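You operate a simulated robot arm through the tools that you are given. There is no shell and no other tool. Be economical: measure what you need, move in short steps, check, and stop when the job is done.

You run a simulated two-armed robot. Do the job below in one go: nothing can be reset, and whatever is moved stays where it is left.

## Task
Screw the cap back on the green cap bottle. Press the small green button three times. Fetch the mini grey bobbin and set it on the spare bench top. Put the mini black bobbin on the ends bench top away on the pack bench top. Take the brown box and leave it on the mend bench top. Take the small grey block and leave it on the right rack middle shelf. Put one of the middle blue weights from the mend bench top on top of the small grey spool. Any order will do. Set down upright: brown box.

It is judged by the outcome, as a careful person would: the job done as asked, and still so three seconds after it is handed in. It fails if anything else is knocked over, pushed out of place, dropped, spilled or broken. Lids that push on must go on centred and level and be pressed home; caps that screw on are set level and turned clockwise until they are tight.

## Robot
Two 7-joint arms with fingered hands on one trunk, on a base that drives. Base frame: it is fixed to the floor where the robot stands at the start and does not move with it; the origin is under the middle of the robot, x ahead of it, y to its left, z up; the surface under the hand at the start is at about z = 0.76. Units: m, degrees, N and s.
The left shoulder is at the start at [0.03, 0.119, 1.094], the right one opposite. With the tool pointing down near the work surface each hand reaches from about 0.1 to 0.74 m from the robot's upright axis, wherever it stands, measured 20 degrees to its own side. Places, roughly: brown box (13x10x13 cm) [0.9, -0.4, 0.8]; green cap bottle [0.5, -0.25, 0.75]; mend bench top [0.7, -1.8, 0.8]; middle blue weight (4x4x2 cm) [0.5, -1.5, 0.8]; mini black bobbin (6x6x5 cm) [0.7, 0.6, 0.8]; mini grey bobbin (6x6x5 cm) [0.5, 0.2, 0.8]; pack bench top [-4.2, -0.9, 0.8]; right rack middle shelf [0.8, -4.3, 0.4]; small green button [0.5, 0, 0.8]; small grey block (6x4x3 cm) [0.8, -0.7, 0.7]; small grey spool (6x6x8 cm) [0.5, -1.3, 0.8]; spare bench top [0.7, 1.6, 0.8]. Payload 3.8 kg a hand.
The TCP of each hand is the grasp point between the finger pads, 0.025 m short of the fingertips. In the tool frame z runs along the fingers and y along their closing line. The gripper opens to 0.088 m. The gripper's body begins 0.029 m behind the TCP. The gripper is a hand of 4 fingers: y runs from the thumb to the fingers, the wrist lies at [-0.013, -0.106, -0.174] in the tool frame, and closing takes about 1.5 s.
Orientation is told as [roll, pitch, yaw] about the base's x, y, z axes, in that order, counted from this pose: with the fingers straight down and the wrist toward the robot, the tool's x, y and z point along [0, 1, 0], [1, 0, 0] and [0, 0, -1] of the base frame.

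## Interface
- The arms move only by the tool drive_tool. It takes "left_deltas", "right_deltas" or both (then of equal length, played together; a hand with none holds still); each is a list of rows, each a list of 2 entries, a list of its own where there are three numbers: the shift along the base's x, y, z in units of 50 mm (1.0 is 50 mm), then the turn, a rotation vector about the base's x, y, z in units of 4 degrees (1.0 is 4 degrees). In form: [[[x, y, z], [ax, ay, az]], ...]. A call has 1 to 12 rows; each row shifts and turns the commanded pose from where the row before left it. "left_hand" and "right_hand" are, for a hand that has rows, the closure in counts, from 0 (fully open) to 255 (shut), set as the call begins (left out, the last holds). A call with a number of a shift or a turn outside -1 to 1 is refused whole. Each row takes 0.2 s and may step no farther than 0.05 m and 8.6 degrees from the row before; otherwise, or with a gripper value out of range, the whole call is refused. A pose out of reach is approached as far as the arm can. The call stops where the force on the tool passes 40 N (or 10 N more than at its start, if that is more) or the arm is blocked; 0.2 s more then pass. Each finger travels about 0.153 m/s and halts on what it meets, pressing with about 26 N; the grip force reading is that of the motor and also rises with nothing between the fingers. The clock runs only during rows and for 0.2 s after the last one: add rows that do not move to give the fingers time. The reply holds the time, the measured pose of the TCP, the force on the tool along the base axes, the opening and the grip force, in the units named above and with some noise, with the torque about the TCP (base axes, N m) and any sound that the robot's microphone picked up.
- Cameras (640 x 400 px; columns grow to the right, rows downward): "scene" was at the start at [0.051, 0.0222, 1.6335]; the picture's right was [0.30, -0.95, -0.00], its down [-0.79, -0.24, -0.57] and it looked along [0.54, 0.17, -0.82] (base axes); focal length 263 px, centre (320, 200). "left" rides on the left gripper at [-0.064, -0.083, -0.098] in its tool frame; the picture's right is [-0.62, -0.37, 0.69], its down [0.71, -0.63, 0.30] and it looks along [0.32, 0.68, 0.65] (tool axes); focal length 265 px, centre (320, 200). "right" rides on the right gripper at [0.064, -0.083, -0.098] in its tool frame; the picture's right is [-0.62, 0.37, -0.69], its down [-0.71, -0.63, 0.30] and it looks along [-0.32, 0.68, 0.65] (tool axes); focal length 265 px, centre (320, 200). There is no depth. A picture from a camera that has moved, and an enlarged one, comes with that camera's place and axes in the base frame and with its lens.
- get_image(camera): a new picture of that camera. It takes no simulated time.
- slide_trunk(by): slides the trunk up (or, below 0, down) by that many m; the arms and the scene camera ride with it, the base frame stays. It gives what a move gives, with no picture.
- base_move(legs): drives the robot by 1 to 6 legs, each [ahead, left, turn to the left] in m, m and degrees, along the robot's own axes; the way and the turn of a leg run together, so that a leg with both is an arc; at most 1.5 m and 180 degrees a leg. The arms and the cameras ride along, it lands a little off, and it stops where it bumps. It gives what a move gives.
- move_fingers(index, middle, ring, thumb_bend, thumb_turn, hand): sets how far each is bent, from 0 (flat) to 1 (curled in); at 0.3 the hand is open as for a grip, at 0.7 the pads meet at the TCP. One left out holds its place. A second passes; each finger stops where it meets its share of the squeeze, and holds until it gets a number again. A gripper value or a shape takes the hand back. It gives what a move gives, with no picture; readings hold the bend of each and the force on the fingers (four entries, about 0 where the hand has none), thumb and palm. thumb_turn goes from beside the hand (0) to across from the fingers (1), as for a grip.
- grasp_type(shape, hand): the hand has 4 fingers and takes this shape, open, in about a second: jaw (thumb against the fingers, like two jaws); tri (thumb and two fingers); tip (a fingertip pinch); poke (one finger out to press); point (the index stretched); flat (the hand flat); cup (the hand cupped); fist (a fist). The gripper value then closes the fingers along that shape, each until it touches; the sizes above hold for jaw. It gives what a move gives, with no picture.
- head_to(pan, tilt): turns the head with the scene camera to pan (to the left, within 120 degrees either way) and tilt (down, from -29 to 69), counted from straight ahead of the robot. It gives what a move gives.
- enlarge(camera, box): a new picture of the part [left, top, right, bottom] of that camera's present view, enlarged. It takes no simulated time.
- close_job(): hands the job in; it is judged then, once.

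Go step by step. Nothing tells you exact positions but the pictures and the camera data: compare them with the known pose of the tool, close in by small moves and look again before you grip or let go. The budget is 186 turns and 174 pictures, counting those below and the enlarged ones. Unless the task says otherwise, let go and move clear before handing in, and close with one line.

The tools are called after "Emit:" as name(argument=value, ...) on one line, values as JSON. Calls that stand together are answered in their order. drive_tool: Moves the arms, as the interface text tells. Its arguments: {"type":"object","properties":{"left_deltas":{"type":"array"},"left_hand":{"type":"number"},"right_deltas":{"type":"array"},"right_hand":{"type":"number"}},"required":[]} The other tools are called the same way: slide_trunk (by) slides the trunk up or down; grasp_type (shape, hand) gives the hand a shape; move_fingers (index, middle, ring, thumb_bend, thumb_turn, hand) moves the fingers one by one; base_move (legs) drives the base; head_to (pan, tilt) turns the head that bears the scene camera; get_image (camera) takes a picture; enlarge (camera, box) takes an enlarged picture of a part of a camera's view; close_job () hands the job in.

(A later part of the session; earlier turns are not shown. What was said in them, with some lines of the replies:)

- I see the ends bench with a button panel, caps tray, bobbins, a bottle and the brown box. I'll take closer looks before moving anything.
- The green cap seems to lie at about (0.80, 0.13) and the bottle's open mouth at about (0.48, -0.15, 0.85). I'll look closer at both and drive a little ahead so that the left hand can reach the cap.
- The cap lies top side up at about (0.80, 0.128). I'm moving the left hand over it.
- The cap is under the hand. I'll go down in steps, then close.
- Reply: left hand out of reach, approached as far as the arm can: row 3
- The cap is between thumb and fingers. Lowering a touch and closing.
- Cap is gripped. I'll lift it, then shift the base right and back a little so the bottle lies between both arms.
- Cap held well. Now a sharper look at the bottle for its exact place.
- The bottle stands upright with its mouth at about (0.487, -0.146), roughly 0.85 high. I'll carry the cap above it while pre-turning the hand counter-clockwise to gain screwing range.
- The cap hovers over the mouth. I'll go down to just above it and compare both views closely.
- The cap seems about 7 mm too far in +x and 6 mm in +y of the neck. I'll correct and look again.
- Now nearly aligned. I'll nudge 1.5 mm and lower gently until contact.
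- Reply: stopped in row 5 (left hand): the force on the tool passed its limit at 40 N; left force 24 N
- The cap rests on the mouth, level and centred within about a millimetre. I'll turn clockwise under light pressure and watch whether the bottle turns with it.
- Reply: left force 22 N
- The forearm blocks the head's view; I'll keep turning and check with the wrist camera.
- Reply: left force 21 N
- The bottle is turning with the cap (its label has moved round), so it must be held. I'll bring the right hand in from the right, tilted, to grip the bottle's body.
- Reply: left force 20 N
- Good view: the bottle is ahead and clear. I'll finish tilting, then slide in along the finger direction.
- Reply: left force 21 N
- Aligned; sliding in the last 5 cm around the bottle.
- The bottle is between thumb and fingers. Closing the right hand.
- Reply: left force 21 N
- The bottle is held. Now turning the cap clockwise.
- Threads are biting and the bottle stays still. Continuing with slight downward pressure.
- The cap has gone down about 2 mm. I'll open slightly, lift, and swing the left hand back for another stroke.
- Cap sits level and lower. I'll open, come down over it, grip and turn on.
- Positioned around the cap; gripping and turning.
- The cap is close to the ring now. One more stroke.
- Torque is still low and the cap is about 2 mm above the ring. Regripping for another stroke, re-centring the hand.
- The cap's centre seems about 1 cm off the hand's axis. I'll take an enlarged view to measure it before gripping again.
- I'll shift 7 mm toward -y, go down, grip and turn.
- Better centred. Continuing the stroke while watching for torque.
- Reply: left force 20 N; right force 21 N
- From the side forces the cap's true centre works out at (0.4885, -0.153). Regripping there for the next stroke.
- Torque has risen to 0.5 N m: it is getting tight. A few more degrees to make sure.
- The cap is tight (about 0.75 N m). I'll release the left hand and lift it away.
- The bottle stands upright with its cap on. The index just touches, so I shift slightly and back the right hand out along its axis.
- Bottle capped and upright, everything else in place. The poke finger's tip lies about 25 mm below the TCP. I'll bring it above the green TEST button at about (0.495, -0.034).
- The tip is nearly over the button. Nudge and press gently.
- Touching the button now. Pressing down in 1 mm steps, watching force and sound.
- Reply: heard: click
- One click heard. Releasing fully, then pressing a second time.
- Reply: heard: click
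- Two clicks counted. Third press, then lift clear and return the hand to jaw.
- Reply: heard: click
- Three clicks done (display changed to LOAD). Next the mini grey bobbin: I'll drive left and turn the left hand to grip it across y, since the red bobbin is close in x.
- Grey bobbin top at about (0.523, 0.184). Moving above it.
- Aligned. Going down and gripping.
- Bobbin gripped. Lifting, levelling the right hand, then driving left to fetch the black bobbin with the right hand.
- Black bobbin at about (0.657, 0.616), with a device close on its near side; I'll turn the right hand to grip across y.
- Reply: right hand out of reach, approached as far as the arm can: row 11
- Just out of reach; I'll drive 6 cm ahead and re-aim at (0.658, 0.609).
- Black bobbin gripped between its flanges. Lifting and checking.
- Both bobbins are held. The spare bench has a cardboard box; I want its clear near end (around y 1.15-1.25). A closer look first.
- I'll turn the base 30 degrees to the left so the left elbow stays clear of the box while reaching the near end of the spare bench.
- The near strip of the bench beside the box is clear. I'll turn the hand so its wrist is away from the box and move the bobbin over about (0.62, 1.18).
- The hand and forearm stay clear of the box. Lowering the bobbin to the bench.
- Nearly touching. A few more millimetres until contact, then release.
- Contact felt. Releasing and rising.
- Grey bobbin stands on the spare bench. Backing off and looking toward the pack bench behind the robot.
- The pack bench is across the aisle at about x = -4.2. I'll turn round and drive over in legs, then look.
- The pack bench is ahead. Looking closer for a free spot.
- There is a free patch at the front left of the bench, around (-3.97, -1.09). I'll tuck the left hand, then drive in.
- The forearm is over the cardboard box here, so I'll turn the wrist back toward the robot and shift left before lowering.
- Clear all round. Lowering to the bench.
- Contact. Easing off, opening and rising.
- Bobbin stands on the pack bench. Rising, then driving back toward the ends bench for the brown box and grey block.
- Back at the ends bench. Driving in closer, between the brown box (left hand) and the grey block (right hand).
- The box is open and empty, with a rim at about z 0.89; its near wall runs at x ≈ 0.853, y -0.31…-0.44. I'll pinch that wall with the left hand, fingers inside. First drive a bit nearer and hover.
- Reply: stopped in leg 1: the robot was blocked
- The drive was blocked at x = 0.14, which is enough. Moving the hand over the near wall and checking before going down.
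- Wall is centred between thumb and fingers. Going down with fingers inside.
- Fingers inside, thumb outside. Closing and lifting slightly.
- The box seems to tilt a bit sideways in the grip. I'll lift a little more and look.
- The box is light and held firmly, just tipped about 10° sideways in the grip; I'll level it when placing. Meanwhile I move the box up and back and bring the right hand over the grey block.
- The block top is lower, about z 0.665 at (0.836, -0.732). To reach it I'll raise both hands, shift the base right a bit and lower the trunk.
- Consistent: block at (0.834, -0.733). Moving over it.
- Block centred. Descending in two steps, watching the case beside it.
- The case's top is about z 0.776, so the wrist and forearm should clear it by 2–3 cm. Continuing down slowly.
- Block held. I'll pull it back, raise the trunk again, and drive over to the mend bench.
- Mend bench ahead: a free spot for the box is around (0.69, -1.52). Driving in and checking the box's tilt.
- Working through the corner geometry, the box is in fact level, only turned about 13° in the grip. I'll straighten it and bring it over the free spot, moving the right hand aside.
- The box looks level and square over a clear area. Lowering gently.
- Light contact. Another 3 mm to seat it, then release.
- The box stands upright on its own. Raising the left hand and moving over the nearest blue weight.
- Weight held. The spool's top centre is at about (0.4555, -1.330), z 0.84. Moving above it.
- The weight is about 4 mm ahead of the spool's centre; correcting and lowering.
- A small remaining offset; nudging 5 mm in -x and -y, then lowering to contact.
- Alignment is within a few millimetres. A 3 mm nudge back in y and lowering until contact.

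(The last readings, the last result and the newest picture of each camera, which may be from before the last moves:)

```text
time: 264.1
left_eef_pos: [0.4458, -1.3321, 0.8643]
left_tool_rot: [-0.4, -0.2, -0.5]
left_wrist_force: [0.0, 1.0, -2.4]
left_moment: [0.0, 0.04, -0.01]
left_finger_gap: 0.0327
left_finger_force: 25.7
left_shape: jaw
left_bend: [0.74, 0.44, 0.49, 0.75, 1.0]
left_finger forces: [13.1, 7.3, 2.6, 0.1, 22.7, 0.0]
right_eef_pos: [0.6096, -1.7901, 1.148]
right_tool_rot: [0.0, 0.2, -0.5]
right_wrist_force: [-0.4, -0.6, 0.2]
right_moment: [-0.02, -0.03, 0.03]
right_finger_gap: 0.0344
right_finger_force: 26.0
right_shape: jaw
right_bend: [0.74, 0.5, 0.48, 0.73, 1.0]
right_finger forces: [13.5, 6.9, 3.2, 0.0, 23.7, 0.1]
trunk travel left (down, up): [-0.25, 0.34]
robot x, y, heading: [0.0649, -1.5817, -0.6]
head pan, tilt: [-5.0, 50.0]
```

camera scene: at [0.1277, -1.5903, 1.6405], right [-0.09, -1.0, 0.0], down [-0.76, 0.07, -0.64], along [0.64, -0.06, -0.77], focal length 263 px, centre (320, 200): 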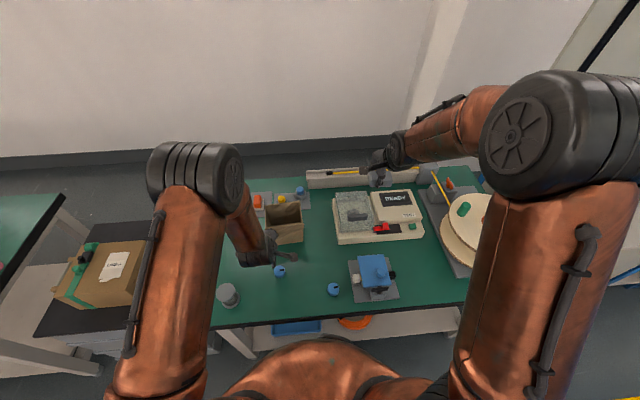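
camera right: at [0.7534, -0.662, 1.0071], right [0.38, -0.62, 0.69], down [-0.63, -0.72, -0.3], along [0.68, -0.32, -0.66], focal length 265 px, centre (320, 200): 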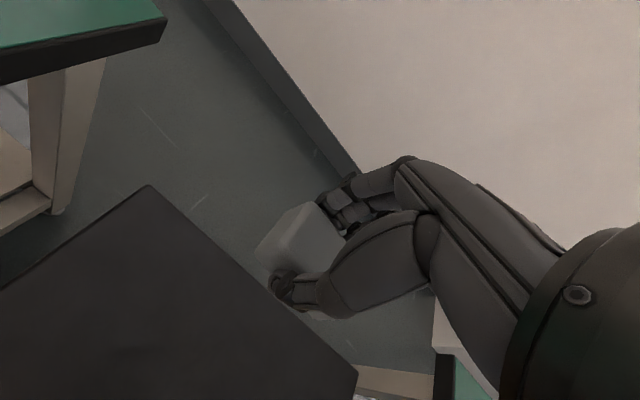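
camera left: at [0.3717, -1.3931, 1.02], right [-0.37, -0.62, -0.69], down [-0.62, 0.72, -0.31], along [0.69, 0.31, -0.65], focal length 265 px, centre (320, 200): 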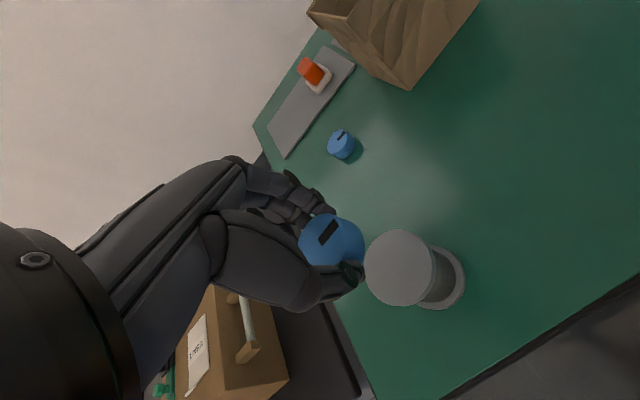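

Emit:
drive_tool(left_deltas=[[[0, 0, -0.03], [0, 0, 0]], [[0, 0, -0.03], [0, 0, 0]], [[0, 0, -0.03], [0, 0, 0]], [[0, 0, 0], [0, 0, 0]]])

Emit:
enlarge(camera="left", box=[260, 180, 460, 330])

```text
time: 265.1
left_eef_pos: [0.4452, -1.3307, 0.863]
left_tool_rot: [-0.4, -0.3, -0.5]
left_wrist_force: [0.2, -0.5, 5.4]
left_moment: [0.02, -0.07, -0.05]
left_finger_gap: 0.0324
left_finger_force: 26.4
left_shape: jaw
left_bend: [0.74, 0.44, 0.49, 0.75, 1.0]
left_finger forces: [13.4, 7.8, 2.8, 0.0, 23.8, 0.1]
right_eef_pos: [0.6101, -1.7916, 1.1484]
right_tool_rot: [0.0, 0.1, -0.4]
right_wrist_force: [0.4, -0.4, -1.2]
right_moment: [0.03, 0.03, 0.02]
right_finger_gap: 0.0339
right_finger_force: 26.2
right_shape: jaw
right_bend: [0.74, 0.5, 0.48, 0.73, 1.0]
right_finger forces: [13.6, 6.9, 3.2, 0.0, 23.7, 0.0]
trunk travel left (down, up): [-0.25, 0.34]
robot x, y, heading: [0.0661, -1.5798, -0.3]
head pan, tilt: [-5.0, 50.0]
```

```text
2.67 times, centred on (360, 255) of left
camera zoom: at [0.3617, -1.3954, 0.959], right [-0.37, -0.62, -0.69], down [-0.62, 0.72, -0.31], along [0.69, 0.31, -0.65], focal length 708 px, centre (213, 53)
```

zoom: 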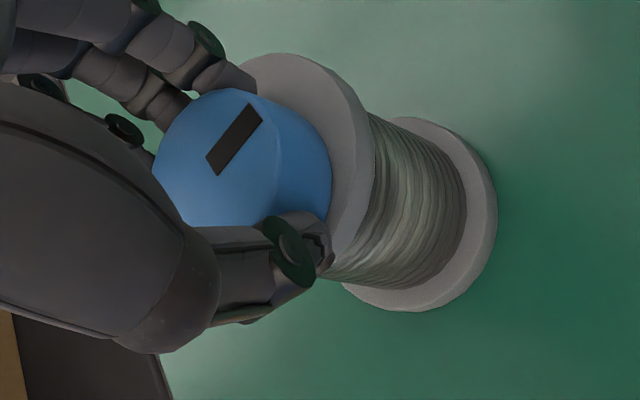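

The weight rests centred on the spool. Releasing and rising straight up.

Emit:
drive_tool(left_deltas=[[[0, 0, 0.02], [0, 0, 0]], [[0, 0, 0], [0, 0, 0]], [[0, 0, 0], [0, 0, 0]], [[0, 0, 0], [0, 0, 0]], [[0, 0, 0], [0, 0, 0]], [[0, 0, 0.3], [0, 0, 0]], [[0, 0, 0.6], [0, 0, 0]], [[0, 0, 0.9], [0, 0, 0]], [[0, 0, 0.9], [0, 0, 0]], [[0, 0, 0.9], [0, 0, 0]]], left_hand=0)

Emit:
get_image(camera="left")

Emit:
enlarge(camera="scene", box=[180, 170, 340, 320])

```text
time: 267.2
left_eef_pos: [0.443, -1.3331, 1.0419]
left_tool_rot: [-0.4, -0.2, -0.7]
left_wrist_force: [0.1, 0.9, -0.1]
left_moment: [0.04, -0.01, -0.02]
left_finger_gap: 0.0881
left_finger_force: 0.1
left_shape: jaw
left_bend: [0.3, 0.3, 0.3, 0.3, 0.98]
left_finger forces: [0.0, 0.0, 0.0, 0.0, 0.0, 0.0]
right_eef_pos: [0.6098, -1.791, 1.1487]
right_tool_rot: [0.0, 0.2, -0.5]
right_wrist_force: [1.0, 0.0, -0.4]
right_moment: [0.02, -0.03, -0.01]
right_finger_gap: 0.0343
right_finger_force: 25.8
right_shape: jaw
right_bend: [0.74, 0.5, 0.48, 0.73, 1.0]
right_finger forces: [13.5, 7.0, 3.1, 0.1, 23.7, 0.1]
trunk travel left (down, up): [-0.25, 0.34]
robot x, y, heading: [0.0704, -1.5802, -0.2]
head pan, tilt: [-5.0, 50.0]
```

```text
39 pictures are left
camera left: at [0.3607, -1.3971, 1.1397], right [-0.37, -0.62, -0.69], down [-0.62, 0.72, -0.31], along [0.69, 0.31, -0.65], focal length 265 px, centre (320, 200)
```

left: 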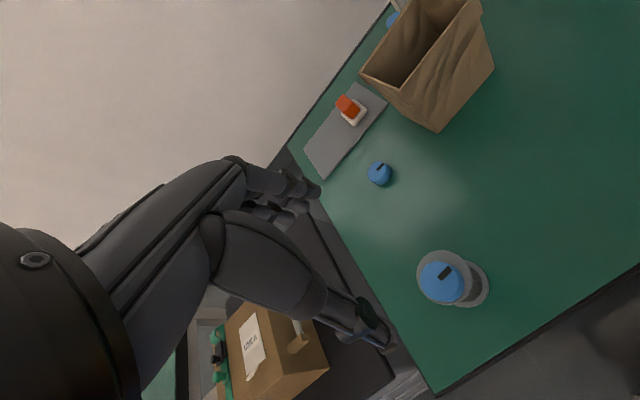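

```text
2.67 times, centred on (260, 245) of scene
camera zoom: at [0.1266, -1.5906, 1.6405], right [-0.1, -1.0, 0.0], down [-0.76, 0.07, -0.64], along [0.64, -0.06, -0.77], focal length 702 px, centre (480, 80)
```

zoom: 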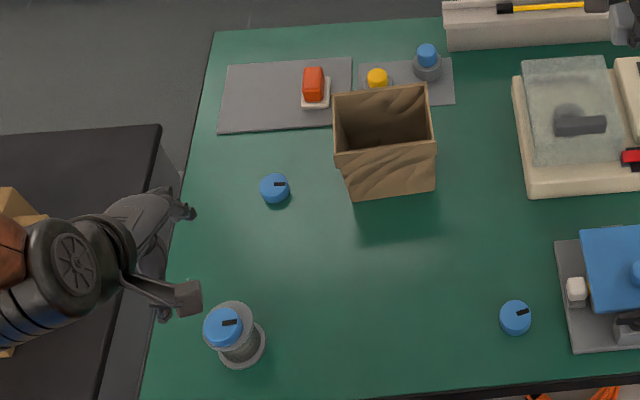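

The weight sits on the spool and the box stands upright. Now on to the right rack with the grey block: backing off and driving along the aisle.

Emit:
base_move(legs=[[-0.7, 0, 0.4], [0, -1.2, 0], [0, -1.2, 0]])

Emit:
head_to(pan=-8, tilt=35)

Emit:
get_image(camera="scene")

```text
time: 282.5
left_eef_pos: [-0.2663, -3.7424, 1.0412]
left_tool_rot: [-0.3, -0.2, 0.1]
left_wrist_force: [0.3, 0.0, 0.9]
left_moment: [0.01, 0.04, 0.01]
left_finger_gap: 0.0876
left_finger_force: 0.1
left_shape: jaw
left_bend: [0.3, 0.3, 0.3, 0.3, 0.98]
left_finger forces: [0.0, 0.0, 0.1, 0.0, 0.0, 0.1]
right_eef_pos: [-0.0977, -4.199, 1.1486]
right_tool_rot: [0.0, 0.3, 0.1]
right_wrist_force: [-0.1, -0.5, -0.9]
right_moment: [-0.03, -0.01, 0.03]
right_finger_gap: 0.0343
right_finger_force: 26.2
right_shape: jaw
right_bend: [0.74, 0.5, 0.48, 0.73, 1.0]
right_finger forces: [13.5, 6.9, 3.2, 0.0, 23.7, 0.0]
trunk travel left (down, up): [-0.25, 0.34]
robot x, y, heading: [-0.6434, -4.0004, -0.0]
head pan, tilt: [-5.0, 50.0]
```

```text
time: 283.3
left_eef_pos: [-0.2665, -3.7427, 1.0408]
left_tool_rot: [-0.4, -0.2, 0.1]
left_wrist_force: [0.0, 0.4, -0.5]
left_moment: [0.03, 0.01, 0.0]
left_finger_gap: 0.0878
left_finger_force: 0.1
left_shape: jaw
left_bend: [0.3, 0.3, 0.3, 0.3, 0.98]
left_finger forces: [0.1, 0.1, 0.0, 0.0, 0.0, 0.1]
right_eef_pos: [-0.0964, -4.1978, 1.1488]
right_tool_rot: [0.0, 0.2, 0.1]
right_wrist_force: [-0.8, -0.6, -1.8]
right_moment: [-0.03, -0.01, 0.0]
right_finger_gap: 0.0342
right_finger_force: 26.2
right_shape: jaw
right_bend: [0.74, 0.5, 0.48, 0.73, 1.0]
right_finger forces: [13.6, 6.9, 3.2, 0.1, 23.6, 0.0]
trunk travel left (down, up): [-0.25, 0.34]
robot x, y, heading: [-0.6412, -3.9964, 0.5]
head pan, tilt: [-8.0, 35.0]
```

```text
37 pictures are left
camera scene: at [-0.5703, -4.0084, 1.6621], right [-0.14, -0.99, 0.0], down [-0.57, 0.08, -0.82], along [0.81, -0.11, -0.57], focal length 263 px, centre (320, 200)
```

scene: 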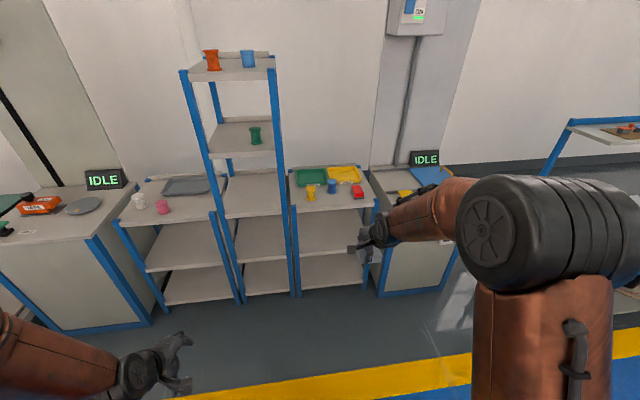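

The right rack is the low one with green and yellow trays on top; its middle shelf is at about z 0.38–0.40, front edge x ≈ 0.63, y from about -4.03 to -4.52. I'll tuck both hands, drive in and lower the trunk.

Emit:
drive_tool(left_deltas=[[[-0.55, 0, 0.78], [0, 0, 0]], [[-0.55, 0, 0.78], [0, 0, 0]], [[-0.55, 0, 0.78], [0, 0, 0]], [[-0.55, 0, 0.78], [0, 0, 0]], [[-0.55, 0, 0.78], [0, 0, 0]]], right_deltas=[[[-0.96, 0, 0], [0, 0, 0]], [[-0.96, 0, 0], [0, 0, 0]], [[-0.96, 0, 0], [0, 0, 0]], [[-0.96, 0, 0], [0, 0, 0]], [[-0.96, 0, 0], [0, 0, 0]]])

Emit:
base_move(legs=[[0.8, -0.12, 0]])

Emit:
head_to(pan=-15, tilt=50)

Emit:
get_image(camera="scene")

Emit:
get_image(camera="right")

```text
time: 284.5
left_eef_pos: [-0.3567, -3.7197, 1.237]
left_tool_rot: [-0.4, -0.1, 0.1]
left_wrist_force: [0.0, 1.0, -0.5]
left_moment: [0.01, -0.01, -0.02]
left_finger_gap: 0.088
left_finger_force: 0.1
left_shape: jaw
left_bend: [0.3, 0.3, 0.3, 0.3, 0.98]
left_finger forces: [0.0, 0.0, 0.0, 0.1, 0.0, 0.0]
left hand out of reach, approached as far as the arm can: row 1, 2, 3, 4
right_eef_pos: [-0.2879, -4.2106, 1.1727]
right_tool_rot: [0.1, 0.5, 0.2]
right_wrist_force: [-0.8, -1.5, -0.2]
right_moment: [0.01, 0.02, 0.0]
right_finger_gap: 0.0338
right_finger_force: 25.7
right_shape: jaw
right_bend: [0.74, 0.5, 0.48, 0.73, 1.0]
right_finger forces: [13.5, 6.8, 3.2, 0.0, 23.6, 0.0]
right hand out of reach, approached as far as the arm can: row 4, 5
trunk travel left (down, up): [-0.25, 0.34]
robot x, y, heading: [-0.6392, -3.9997, 0.1]
head pan, tilt: [-8.0, 35.0]
```

```text
time: 288.8
left_eef_pos: [0.4415, -3.8325, 1.2355]
left_tool_rot: [-0.4, -0.2, 0.3]
left_wrist_force: [0.2, -0.3, -0.3]
left_moment: [-0.01, 0.04, -0.02]
left_finger_gap: 0.0881
left_finger_force: 0.2
left_shape: jaw
left_bend: [0.3, 0.3, 0.3, 0.3, 0.98]
left_finger forces: [0.1, 0.0, 0.0, 0.1, 0.0, 0.1]
right_eef_pos: [0.5144, -4.3234, 1.1716]
right_tool_rot: [0.1, 0.4, 0.3]
right_wrist_force: [0.4, 0.2, -0.8]
right_moment: [0.0, 0.02, 0.0]
right_finger_gap: 0.0342
right_finger_force: 25.9
right_shape: jaw
right_bend: [0.74, 0.5, 0.48, 0.73, 1.0]
right_finger forces: [13.4, 6.9, 3.2, 0.0, 23.6, 0.0]
trunk travel left (down, up): [-0.25, 0.34]
robot x, y, heading: [0.1538, -4.1093, 0.5]
head pan, tilt: [-8.0, 35.0]
```

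```text
time: 289.6
left_eef_pos: [0.4421, -3.8336, 1.2372]
left_tool_rot: [-0.5, -0.2, 0.4]
left_wrist_force: [0.5, -0.5, 0.4]
left_moment: [0.01, -0.03, 0.0]
left_finger_gap: 0.0879
left_finger_force: 0.1
left_shape: jaw
left_bend: [0.3, 0.3, 0.3, 0.3, 0.98]
left_finger forces: [0.1, 0.0, 0.0, 0.0, 0.0, 0.0]
right_eef_pos: [0.5132, -4.3226, 1.174]
right_tool_rot: [0.0, 0.3, 0.5]
right_wrist_force: [-0.6, -0.3, -1.3]
right_moment: [-0.01, -0.02, 0.03]
right_finger_gap: 0.034
right_finger_force: 25.8
right_shape: jaw
right_bend: [0.74, 0.5, 0.48, 0.73, 1.0]
right_finger forces: [13.6, 6.9, 3.2, 0.0, 23.6, 0.0]
trunk travel left (down, up): [-0.25, 0.34]
robot x, y, heading: [0.1591, -4.1107, 0.6]
head pan, tilt: [-15.0, 50.0]
```

```text
36 pictures are left
camera scene: at [0.216, -4.1307, 1.6405], right [-0.25, -0.97, 0.0], down [-0.74, 0.19, -0.64], along [0.62, -0.16, -0.77], focal length 263 px, centre (320, 200)
```

scene: 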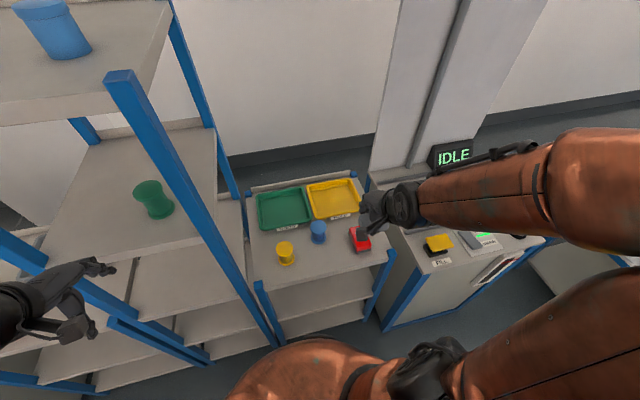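

```text
35 pictures are left
camera right: at [0.4307, -4.2592, 1.2705], right [0.38, -0.62, 0.69], down [-0.63, -0.72, -0.3], along [0.68, -0.32, -0.66], focal length 265 px, centre (320, 200)
```

right: 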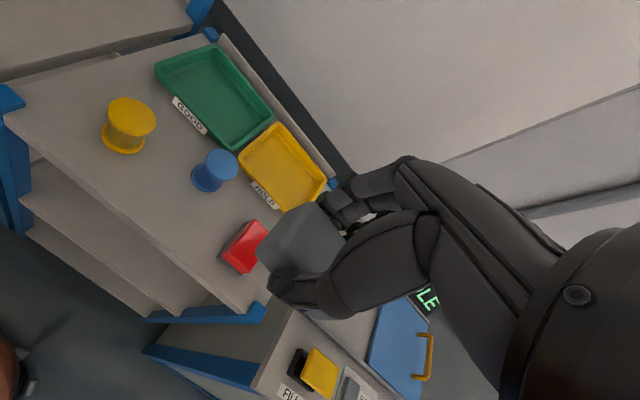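

I'll back off slightly to keep the elbow from flaring, lower the trunk, then lower the right hand in front of the rack.

Emit:
base_move(legs=[[-0.08, 0, -0.5]])

Emit:
slide_trunk(by=-0.25)

Emit:
drive_tool(right_deltas=[[[0.12, 0.1, -0.9], [0, 0, 0]], [[0.12, 0.1, -0.9], [0, 0, 0]], [[0.12, 0.1, -0.9], [0, 0, 0]], [[0.12, 0.1, -0.9], [0, 0, 0]], [[0.12, 0.1, -0.9], [0, 0, 0]], [[0, 0.1, -0.9], [0, 0, 0]]])

Emit:
get_image(camera="scene")

Emit:
get_image(camera="right")

```text
time: 290.6
left_eef_pos: [0.3641, -3.8345, 1.2367]
left_tool_rot: [-0.4, -0.4, -0.2]
left_wrist_force: [-0.3, 0.1, 0.8]
left_moment: [0.02, 0.0, 0.03]
left_finger_gap: 0.0878
left_finger_force: 0.1
left_shape: jaw
left_bend: [0.3, 0.3, 0.3, 0.3, 0.98]
left_finger forces: [0.0, 0.1, 0.0, 0.0, 0.0, 0.1]
right_eef_pos: [0.4308, -4.3257, 1.1742]
right_tool_rot: [-0.1, 0.2, -0.2]
right_wrist_force: [0.1, -0.7, -0.7]
right_moment: [0.07, -0.01, -0.02]
right_finger_gap: 0.0338
right_finger_force: 26.1
right_shape: jaw
right_bend: [0.74, 0.5, 0.48, 0.73, 1.0]
right_finger forces: [13.5, 7.0, 3.3, 0.1, 23.7, 0.0]
trunk travel left (down, up): [-0.25, 0.34]
robot x, y, heading: [0.0788, -4.1123, -0.1]
head pan, tilt: [-15.0, 50.0]
```

```text
time: 293.2
left_eef_pos: [0.3665, -3.8364, 0.9865]
left_tool_rot: [-0.3, -0.2, -0.3]
left_wrist_force: [0.1, 0.1, -0.8]
left_moment: [0.02, 0.02, 0.01]
left_finger_gap: 0.0879
left_finger_force: 0.1
left_shape: jaw
left_bend: [0.3, 0.3, 0.3, 0.3, 0.98]
left_finger forces: [0.1, 0.0, 0.0, 0.1, 0.1, 0.1]
right_eef_pos: [0.4331, -4.3263, 0.9237]
right_tool_rot: [0.0, 0.3, -0.2]
right_wrist_force: [0.6, 0.0, -0.1]
right_moment: [0.0, -0.04, 0.03]
right_finger_gap: 0.034
right_finger_force: 26.4
right_shape: jaw
right_bend: [0.74, 0.5, 0.48, 0.73, 1.0]
right_finger forces: [13.6, 6.9, 3.2, 0.0, 23.7, 0.0]
trunk travel left (down, up): [0.0, 0.59]
robot x, y, heading: [0.0792, -4.1127, -0.2]
head pan, tilt: [-15.0, 50.0]
```

```text
time: 294.6
left_eef_pos: [0.3667, -3.8367, 0.9864]
left_tool_rot: [-0.4, -0.3, -0.3]
left_wrist_force: [-0.4, 0.3, 0.6]
left_moment: [0.0, 0.01, 0.03]
left_finger_gap: 0.088
left_finger_force: 0.0
left_shape: jaw
left_bend: [0.3, 0.3, 0.3, 0.3, 0.98]
left_finger forces: [0.0, 0.1, 0.0, 0.0, 0.0, 0.0]
right_eef_pos: [0.4731, -4.2997, 0.6566]
right_tool_rot: [0.1, 0.3, -0.3]
right_wrist_force: [0.1, -0.8, 0.1]
right_moment: [-0.03, 0.01, -0.02]
right_finger_gap: 0.0338
right_finger_force: 25.8
right_shape: jaw
right_bend: [0.74, 0.5, 0.49, 0.73, 1.0]
right_finger forces: [13.3, 6.7, 3.3, 0.0, 23.4, 0.0]
right hand out of reach, approached as far as the arm can: row 1
trunk travel left (down, up): [0.0, 0.59]
robot x, y, heading: [0.0782, -4.1122, -0.0]
head pan, tilt: [-15.0, 50.0]
```

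```text
34 pictures are left
camera scene: at [0.1371, -4.1314, 1.3905], right [-0.26, -0.97, 0.0], down [-0.74, 0.2, -0.64], along [0.62, -0.17, -0.77], focal length 263 px, centre (320, 200)
```

scene: 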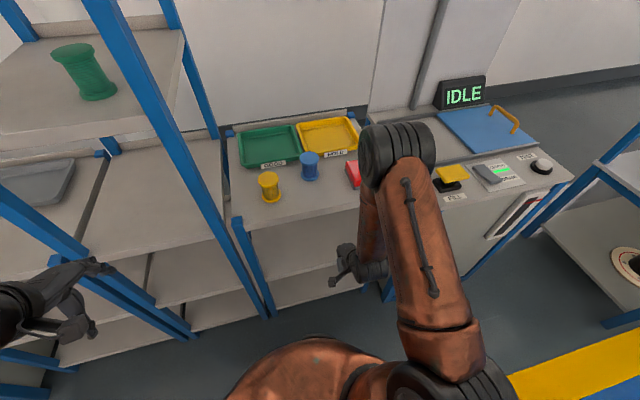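

```text
33 pictures are left
camera right: at [0.39, -4.2348, 0.7536], right [0.37, -0.62, 0.69], down [-0.63, -0.71, -0.3], along [0.68, -0.33, -0.66], focal length 265 px, centre (320, 200)
```

right: 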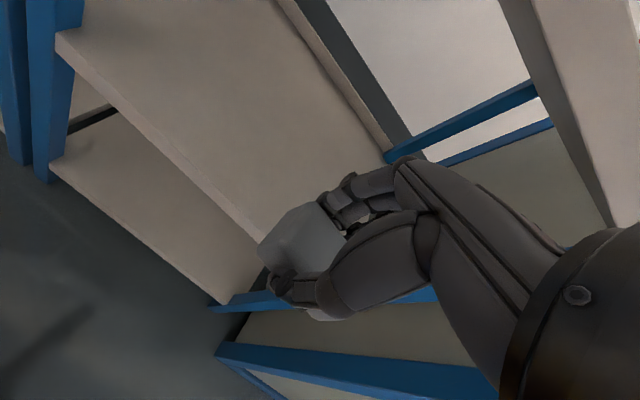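

Posture is fine: elbow up, shelf surface at about z 0.39. Lowering further in front of the rack, then moving in under the top shelf.

Emit:
drive_tool(right_deltas=[[[0, 0.1, -0.9], [0, 0, 0]], [[0, 0.1, -0.9], [0, 0, 0]], [[0, 0.1, -0.9], [0, 0, 0]], [[0, 0.1, -0.9], [0, 0, 0]], [[0, 0, 0], [0, 0, 0]]])

Emit:
get_image(camera="right")

Emit:
get_image(camera="scene")

```text
time: 295.8
left_eef_pos: [0.3662, -3.8363, 0.9866]
left_tool_rot: [-0.4, -0.3, -0.2]
left_wrist_force: [-0.3, -0.2, -0.6]
left_moment: [-0.02, -0.01, 0.01]
left_finger_gap: 0.0877
left_finger_force: 0.0
left_shape: jaw
left_bend: [0.3, 0.3, 0.3, 0.3, 0.98]
left_finger forces: [0.1, 0.0, 0.0, 0.0, 0.0, 0.0]
right_eef_pos: [0.4724, -4.2787, 0.4768]
right_tool_rot: [0.0, 0.2, -0.2]
right_wrist_force: [-0.2, 0.2, -0.2]
right_moment: [0.02, 0.0, 0.0]
right_finger_gap: 0.0332
right_finger_force: 25.6
right_shape: jaw
right_bend: [0.74, 0.5, 0.49, 0.73, 1.0]
right_finger forces: [13.3, 6.7, 3.3, 0.0, 23.4, 0.0]
trunk travel left (down, up): [0.0, 0.59]
robot x, y, heading: [0.0795, -4.1158, -0.1]
head pan, tilt: [-15.0, 50.0]
```

```text
32 pictures are left
camera right: at [0.391, -4.2138, 0.5736], right [0.37, -0.62, 0.69], down [-0.63, -0.71, -0.3], along [0.68, -0.33, -0.66], focal length 265 px, centre (320, 200)
```

right: 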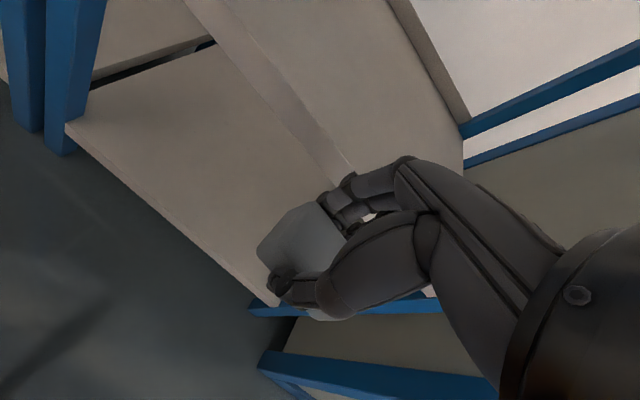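

```text
31 pictures are left
camera scene: at [0.1367, -4.1314, 1.3905], right [-0.26, -0.97, 0.0], down [-0.74, 0.2, -0.64], along [0.62, -0.17, -0.77], focal length 263 px, centre (320, 200)
```

scene: 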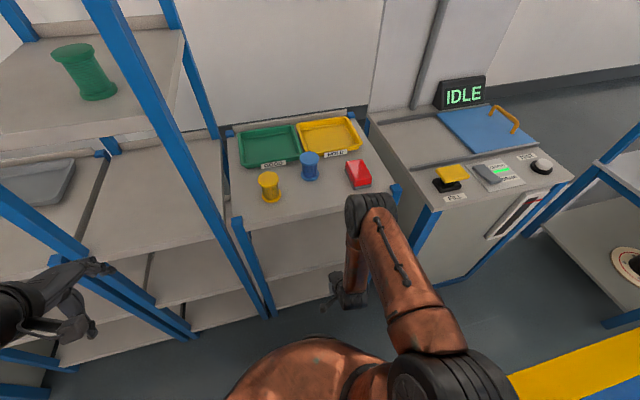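

I need the shelf height more exactly before going in; enlarging the view.

Emit:
enlarge(camera="scene", box=[220, 180, 410, 320])

Emit:
enlarge(camera="right", box=[60, 0, 400, 220])

```text
2.86 times, centred on (315, 250) of scene
camera zoom: at [0.1367, -4.1314, 1.3905], right [-0.26, -0.97, 0.0], down [-0.74, 0.2, -0.64], along [0.62, -0.17, -0.77], focal length 752 px, centre (334, 57)
```

zoom: 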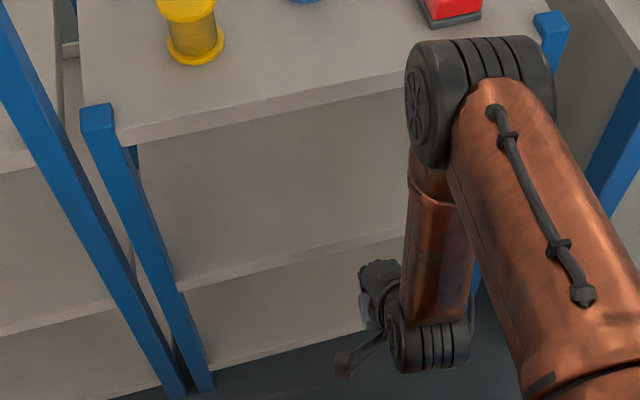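

```text
1.82 times, centred on (230, 110) of right
camera zoom: at [0.391, -4.2138, 0.5736], right [0.37, -0.62, 0.69], down [-0.63, -0.71, -0.3], along [0.68, -0.33, -0.66], focal length 483 px, centre (484, 364)
```

zoom: 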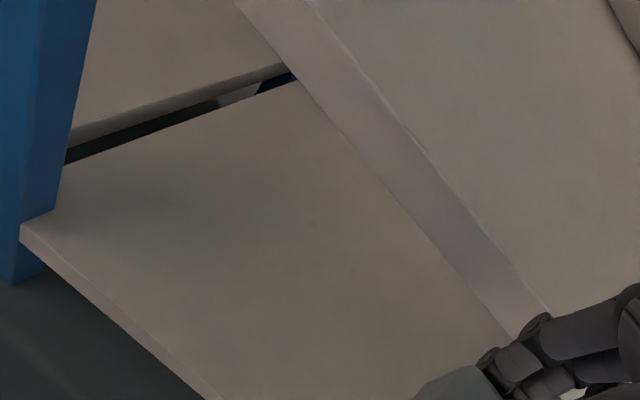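

The middle shelf's surface is about z 0.44 with its front edge at x ≈ 0.58. I'll raise 4 cm and then move the block in over the shelf.

Emit:
drive_tool(right_deltas=[[[0, 0, 0.8], [0, 0, 0]], [[0.6, 0, 0], [0, 0, 0]], [[0.8, 0, 0], [0, 0, 0]], [[0.8, 0, 0], [0, 0, 0]], [[0, 0, 0], [0, 0, 0]]])

Emit:
get_image(camera="right")

Emit:
get_image(camera="scene")

```text
time: 297.0
left_eef_pos: [0.3665, -3.8364, 0.9864]
left_tool_rot: [-0.4, -0.2, -0.3]
left_wrist_force: [-0.4, -0.3, 0.0]
left_moment: [0.01, 0.0, -0.01]
left_finger_gap: 0.0877
left_finger_force: 0.1
left_shape: jaw
left_bend: [0.3, 0.3, 0.3, 0.3, 0.98]
left_finger forces: [0.0, 0.1, 0.0, 0.0, 0.1, 0.0]
right_eef_pos: [0.5829, -4.2784, 0.5164]
right_tool_rot: [0.0, 0.3, -0.1]
right_wrist_force: [0.0, -0.1, 0.6]
right_moment: [-0.02, 0.01, 0.0]
right_finger_gap: 0.0334
right_finger_force: 26.2
right_shape: jaw
right_bend: [0.74, 0.5, 0.49, 0.73, 1.0]
right_finger forces: [13.4, 6.6, 3.2, 0.1, 23.4, 0.1]
trunk travel left (down, up): [0.0, 0.59]
robot x, y, heading: [0.0805, -4.1104, -0.1]
head pan, tilt: [-15.0, 50.0]
```

```text
28 pictures are left
camera right: at [0.5013, -4.2142, 0.6132], right [0.37, -0.62, 0.69], down [-0.63, -0.71, -0.3], along [0.68, -0.33, -0.66], focal length 265 px, centre (320, 200)
```

right: 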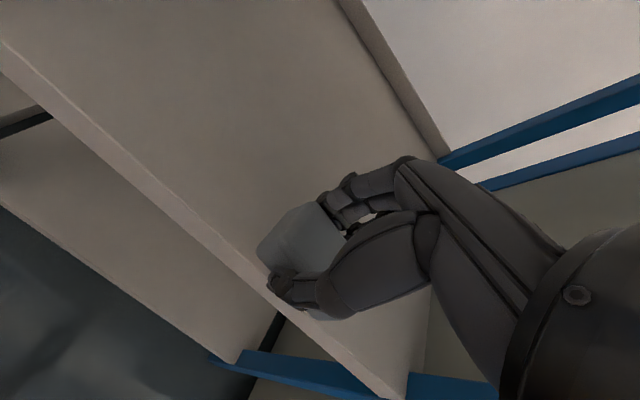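

```text
27 pictures are left
camera scene: at [0.1367, -4.1315, 1.3905], right [-0.26, -0.97, 0.0], down [-0.74, 0.2, -0.64], along [0.62, -0.17, -0.77], focal length 263 px, centre (320, 200)
```

scene: 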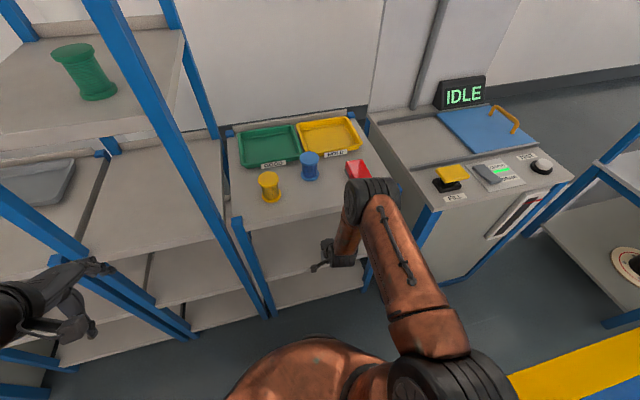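

Clear. Continuing in to x ≈ 0.665, then lowering gently until contact.

Emit:
drive_tool(right_deltas=[[[0.8, 0, 0], [0, 0, 0]], [[0.85, 0, 0], [0, 0, 0]], [[0, 0, -0.15], [0, 0, 0]], [[0, 0, -0.1], [0, 0, 0]], [[0, 0, 0], [0, 0, 0]]])

Emit:
get_image(camera="right")

Emit:
enlarge(camera="scene", box=[220, 180, 410, 320])

```text
time: 298.2
left_eef_pos: [0.3657, -3.8367, 0.9868]
left_tool_rot: [-0.5, -0.2, -0.1]
left_wrist_force: [-0.3, 0.5, 0.1]
left_moment: [0.0, 0.03, 0.03]
left_finger_gap: 0.0879
left_finger_force: 0.0
left_shape: jaw
left_bend: [0.3, 0.3, 0.3, 0.3, 0.98]
left_finger forces: [0.1, 0.0, 0.0, 0.1, 0.1, 0.0]
right_eef_pos: [0.6658, -4.2787, 0.502]
right_tool_rot: [0.0, 0.3, -0.2]
right_wrist_force: [0.8, 0.7, -0.3]
right_moment: [0.01, -0.02, -0.01]
right_finger_gap: 0.0337
right_finger_force: 25.8
right_shape: jaw
right_bend: [0.74, 0.5, 0.49, 0.73, 1.0]
right_finger forces: [13.5, 6.7, 3.3, 0.0, 23.4, 0.0]
trunk travel left (down, up): [0.0, 0.59]
robot x, y, heading: [0.0809, -4.1125, -0.3]
head pan, tilt: [-15.0, 50.0]
```

```text
26 pictures are left
camera right: at [0.5826, -4.2144, 0.6004], right [0.37, -0.62, 0.69], down [-0.63, -0.71, -0.3], along [0.68, -0.33, -0.66], focal length 265 px, centre (320, 200)
```

right: 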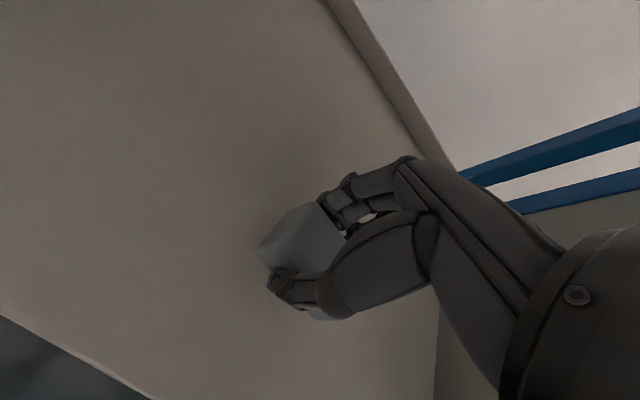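

```text
2.86 times, centred on (315, 250) of scene
camera zoom: at [0.1368, -4.1315, 1.3905], right [-0.26, -0.97, 0.0], down [-0.74, 0.2, -0.64], along [0.62, -0.17, -0.77], focal length 752 px, centre (334, 57)
```

zoom: 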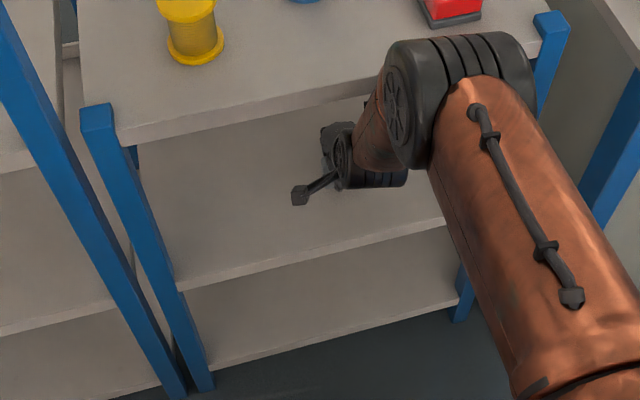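

The block is over the shelf. Lowering in 3 mm steps.

Emit:
drive_tool(right_deltas=[[[0, 0, -0.08], [0, 0, 0]], [[0, 0, -0.06], [0, 0, 0]], [[0, 0, -0.06], [0, 0, 0]], [[0, 0, -0.06], [0, 0, 0]], [[0, 0, 0], [0, 0, 0]]])

Emit:
enlarge(camera="right", box=[180, 140, 440, 340])

```text
time: 299.4
left_eef_pos: [0.3655, -3.8356, 0.9862]
left_tool_rot: [-0.5, -0.2, -0.2]
left_wrist_force: [-0.1, -0.2, -0.1]
left_moment: [-0.01, 0.01, -0.03]
left_finger_gap: 0.0881
left_finger_force: 0.1
left_shape: jaw
left_bend: [0.3, 0.3, 0.3, 0.3, 0.98]
left_finger forces: [0.0, 0.0, 0.0, 0.0, 0.0, 0.0]
right_eef_pos: [0.6648, -4.2786, 0.4911]
right_tool_rot: [0.0, 0.3, -0.2]
right_wrist_force: [0.0, -0.6, -0.7]
right_moment: [0.0, 0.01, 0.01]
right_finger_gap: 0.0334
right_finger_force: 25.9
right_shape: jaw
right_bend: [0.74, 0.5, 0.49, 0.73, 1.0]
right_finger forces: [13.5, 6.6, 3.3, 0.0, 23.4, 0.0]
trunk travel left (down, up): [0.0, 0.59]
robot x, y, heading: [0.0805, -4.1152, -0.0]
head pan, tilt: [-15.0, 50.0]
```

```text
2.00 times, centred on (310, 240) of right
camera zoom: at [0.5831, -4.2143, 0.5881], right [0.37, -0.62, 0.69], down [-0.63, -0.71, -0.3], along [0.68, -0.33, -0.66], focal length 531 px, centre (340, 120)
```

zoom: 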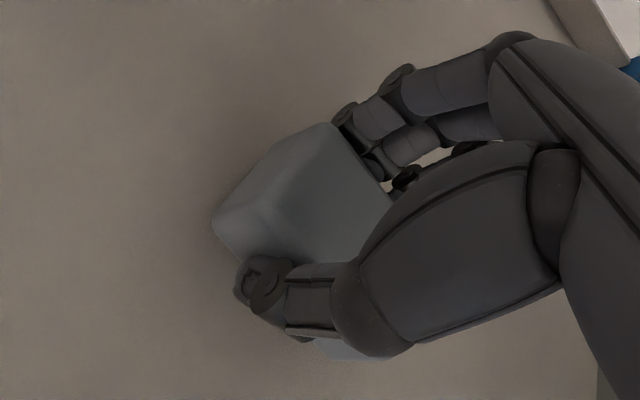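

Still a small gap, judging by force. Continuing down.

Emit:
drive_tool(right_deltas=[[[0, 0, -0.06], [0, 0, 0]], [[0, 0, -0.06], [0, 0, 0]], [[0, 0, -0.05], [0, 0, 0]], [[0, 0, -0.05], [0, 0, 0]], [[0, 0, 0], [0, 0, 0]]])

```text
time: 300.6
left_eef_pos: [0.3651, -3.8368, 0.9865]
left_tool_rot: [-0.4, -0.2, -0.2]
left_wrist_force: [0.0, 0.3, 0.4]
left_moment: [0.01, -0.01, -0.01]
left_finger_gap: 0.0876
left_finger_force: 0.0
left_shape: jaw
left_bend: [0.3, 0.3, 0.3, 0.3, 0.98]
left_finger forces: [0.0, 0.1, 0.0, 0.1, 0.0, 0.1]
right_eef_pos: [0.6655, -4.2783, 0.4798]
right_tool_rot: [0.0, 0.2, -0.2]
right_wrist_force: [-1.0, -0.1, 5.5]
right_moment: [-0.03, -0.02, -0.02]
right_finger_gap: 0.0338
right_finger_force: 26.1
right_shape: jaw
right_bend: [0.74, 0.5, 0.49, 0.73, 1.0]
right_finger forces: [13.7, 7.0, 3.3, 0.0, 24.8, 0.0]
trunk travel left (down, up): [0.0, 0.59]
robot x, y, heading: [0.0825, -4.113, -0.1]
head pan, tilt: [-15.0, 50.0]
```

Contact. Opening, rising 4 cm and backing out.

Emit:
drive_tool(right_deltas=[[[0, 0, 0.02], [0, 0, 0]], [[0, 0, 0], [0, 0, 0]], [[0, 0, 0], [0, 0, 0]], [[0, 0, 0], [0, 0, 0]], [[0, 0, 0], [0, 0, 0]]], right_hand=0)

Emit:
drive_tool(right_deltas=[[[0, 0, 0.3], [0, 0, 0]], [[0, 0, 0.46], [0, 0, 0]], [[-0.5, 0, 0], [0, 0, 0]], [[-0.8, 0, 0], [0, 0, 0]], [[-0.9, 0, 0], [0, 0, 0]], [[-0.9, 0, 0], [0, 0, 0]], [[-0.9, 0, 0], [0, 0, 0]]])

Emit:
get_image(camera="right")

Emit:
get_image(camera="scene")

```text
time: 301.8
left_eef_pos: [0.3663, -3.8358, 0.9867]
left_tool_rot: [-0.4, -0.2, -0.2]
left_wrist_force: [0.1, -0.7, 1.1]
left_moment: [0.0, -0.02, 0.02]
left_finger_gap: 0.0879
left_finger_force: 0.1
left_shape: jaw
left_bend: [0.3, 0.3, 0.3, 0.3, 0.98]
left_finger forces: [0.0, 0.0, 0.0, 0.0, 0.1, 0.0]
right_eef_pos: [0.6649, -4.2785, 0.4806]
right_tool_rot: [0.0, 0.4, -0.1]
right_wrist_force: [-0.2, 0.1, 1.0]
right_moment: [0.0, -0.02, -0.01]
right_finger_gap: 0.0873
right_finger_force: 0.1
right_shape: jaw
right_bend: [0.3, 0.3, 0.3, 0.3, 0.98]
right_finger forces: [0.0, 0.0, 0.0, 0.0, 0.0, 0.1]
trunk travel left (down, up): [0.0, 0.59]
robot x, y, heading: [0.0789, -4.1179, -0.4]
head pan, tilt: [-15.0, 50.0]
```

```text
time: 303.4
left_eef_pos: [0.3654, -3.8362, 0.9868]
left_tool_rot: [-0.3, -0.3, -0.1]
left_wrist_force: [0.1, -0.1, -0.2]
left_moment: [0.02, -0.02, 0.01]
left_finger_gap: 0.0878
left_finger_force: 0.1
left_shape: jaw
left_bend: [0.3, 0.3, 0.3, 0.3, 0.98]
left_finger forces: [0.2, 0.0, 0.0, 0.1, 0.0, 0.0]
right_eef_pos: [0.4661, -4.2787, 0.52]
right_tool_rot: [0.0, 0.2, -0.1]
right_wrist_force: [0.1, 0.8, 0.1]
right_moment: [-0.01, 0.0, -0.03]
right_finger_gap: 0.0877
right_finger_force: 0.0
right_shape: jaw
right_bend: [0.3, 0.3, 0.3, 0.3, 0.98]
right_finger forces: [0.0, 0.0, 0.0, 0.0, 0.1, 0.1]
trunk travel left (down, up): [0.0, 0.59]
robot x, y, heading: [0.0768, -4.11, -0.3]
head pan, tilt: [-15.0, 50.0]
```

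```text
23 pictures are left
camera right: at [0.3835, -4.2141, 0.6173], right [0.37, -0.62, 0.69], down [-0.63, -0.71, -0.3], along [0.68, -0.33, -0.66], focal length 265 px, centre (320, 200)
```

right: 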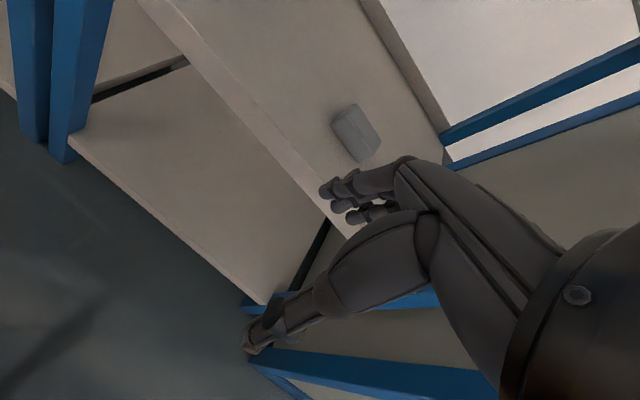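

```text
22 pictures are left
camera scene: at [0.1366, -4.1315, 1.3905], right [-0.26, -0.97, 0.0], down [-0.74, 0.2, -0.64], along [0.62, -0.17, -0.77], focal length 263 px, centre (320, 200)
```

scene: 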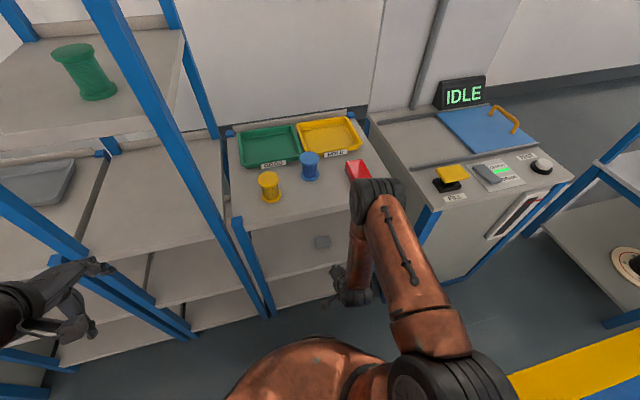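

The block rests flat on the right rack's middle shelf. Backing the robot clear before handing in.

Emit:
base_move(legs=[[-0.5, 0, 0]])

Emit:
head_to(pan=45, tilt=20)

Emit:
get_image(camera="scene")

```text
time: 306.4
left_eef_pos: [-0.1314, -3.8358, 0.9868]
left_tool_rot: [-0.5, -0.2, -0.5]
left_wrist_force: [-0.9, 0.2, 0.8]
left_moment: [-0.01, -0.03, 0.0]
left_finger_gap: 0.0877
left_finger_force: 0.1
left_shape: jaw
left_bend: [0.3, 0.3, 0.3, 0.3, 0.98]
left_finger forces: [0.0, 0.0, 0.0, 0.0, 0.0, 0.0]
right_eef_pos: [-0.0328, -4.278, 0.5196]
right_tool_rot: [-0.1, 0.3, -0.3]
right_wrist_force: [-0.4, 0.7, 0.4]
right_moment: [-0.02, -0.01, 0.02]
right_finger_gap: 0.0879
right_finger_force: 0.1
right_shape: jaw
right_bend: [0.3, 0.3, 0.3, 0.3, 0.98]
right_finger forces: [0.0, 0.1, 0.0, 0.0, 0.0, 0.0]
trunk travel left (down, up): [0.0, 0.59]
robot x, y, heading: [-0.4174, -4.1085, -0.3]
head pan, tilt: [-15.0, 50.0]
```

```text
time: 307.6
left_eef_pos: [-0.1307, -3.835, 0.987]
left_tool_rot: [-0.5, -0.2, -0.5]
left_wrist_force: [-0.6, 0.4, -0.2]
left_moment: [-0.04, 0.04, 0.01]
left_finger_gap: 0.0878
left_finger_force: 0.0
left_shape: jaw
left_bend: [0.3, 0.3, 0.3, 0.3, 0.98]
left_finger forces: [0.1, 0.1, 0.0, 0.0, 0.0, 0.1]
right_eef_pos: [-0.0324, -4.2784, 0.5185]
right_tool_rot: [0.0, 0.3, -0.3]
right_wrist_force: [0.5, 0.5, 0.1]
right_moment: [-0.02, 0.02, 0.02]
right_finger_gap: 0.0876
right_finger_force: 0.1
right_shape: jaw
right_bend: [0.3, 0.3, 0.3, 0.3, 0.98]
right_finger forces: [0.0, 0.0, 0.0, 0.0, 0.0, 0.0]
trunk travel left (down, up): [0.0, 0.59]
robot x, y, heading: [-0.4182, -4.1076, -0.2]
head pan, tilt: [45.0, 20.0]
```

```text
21 pictures are left
camera scene: at [-0.3692, -4.0437, 1.436], right [0.7, -0.71, 0.0], down [-0.24, -0.24, -0.94], along [0.67, 0.66, -0.34], focal length 263 px, centre (320, 200)
```

scene: 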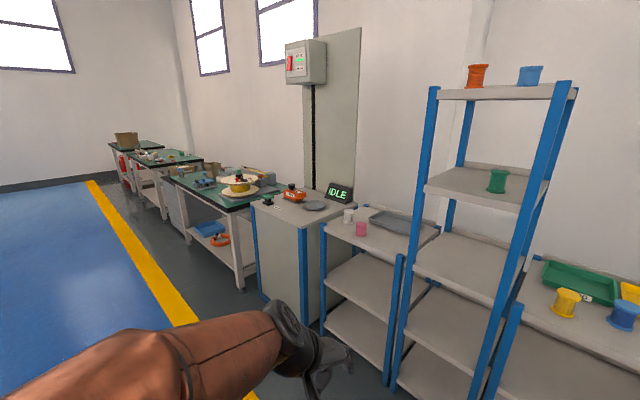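

Everything stands where it was left and both hands are empty and clear, so I'm handing the job in.

Emit:
close_job()

```text
The job is handed in.
```

All seven tasks are done and the job is handed in: the bottle is capped tight, the button was pressed three times, and the bobbins, brown box (upright), grey block and blue weight are all in place. The bottle shifted about 8 mm while I screwed its cap on. The base also bumped lightly into the furniture at the ends bench once, with nothing visibly disturbed.
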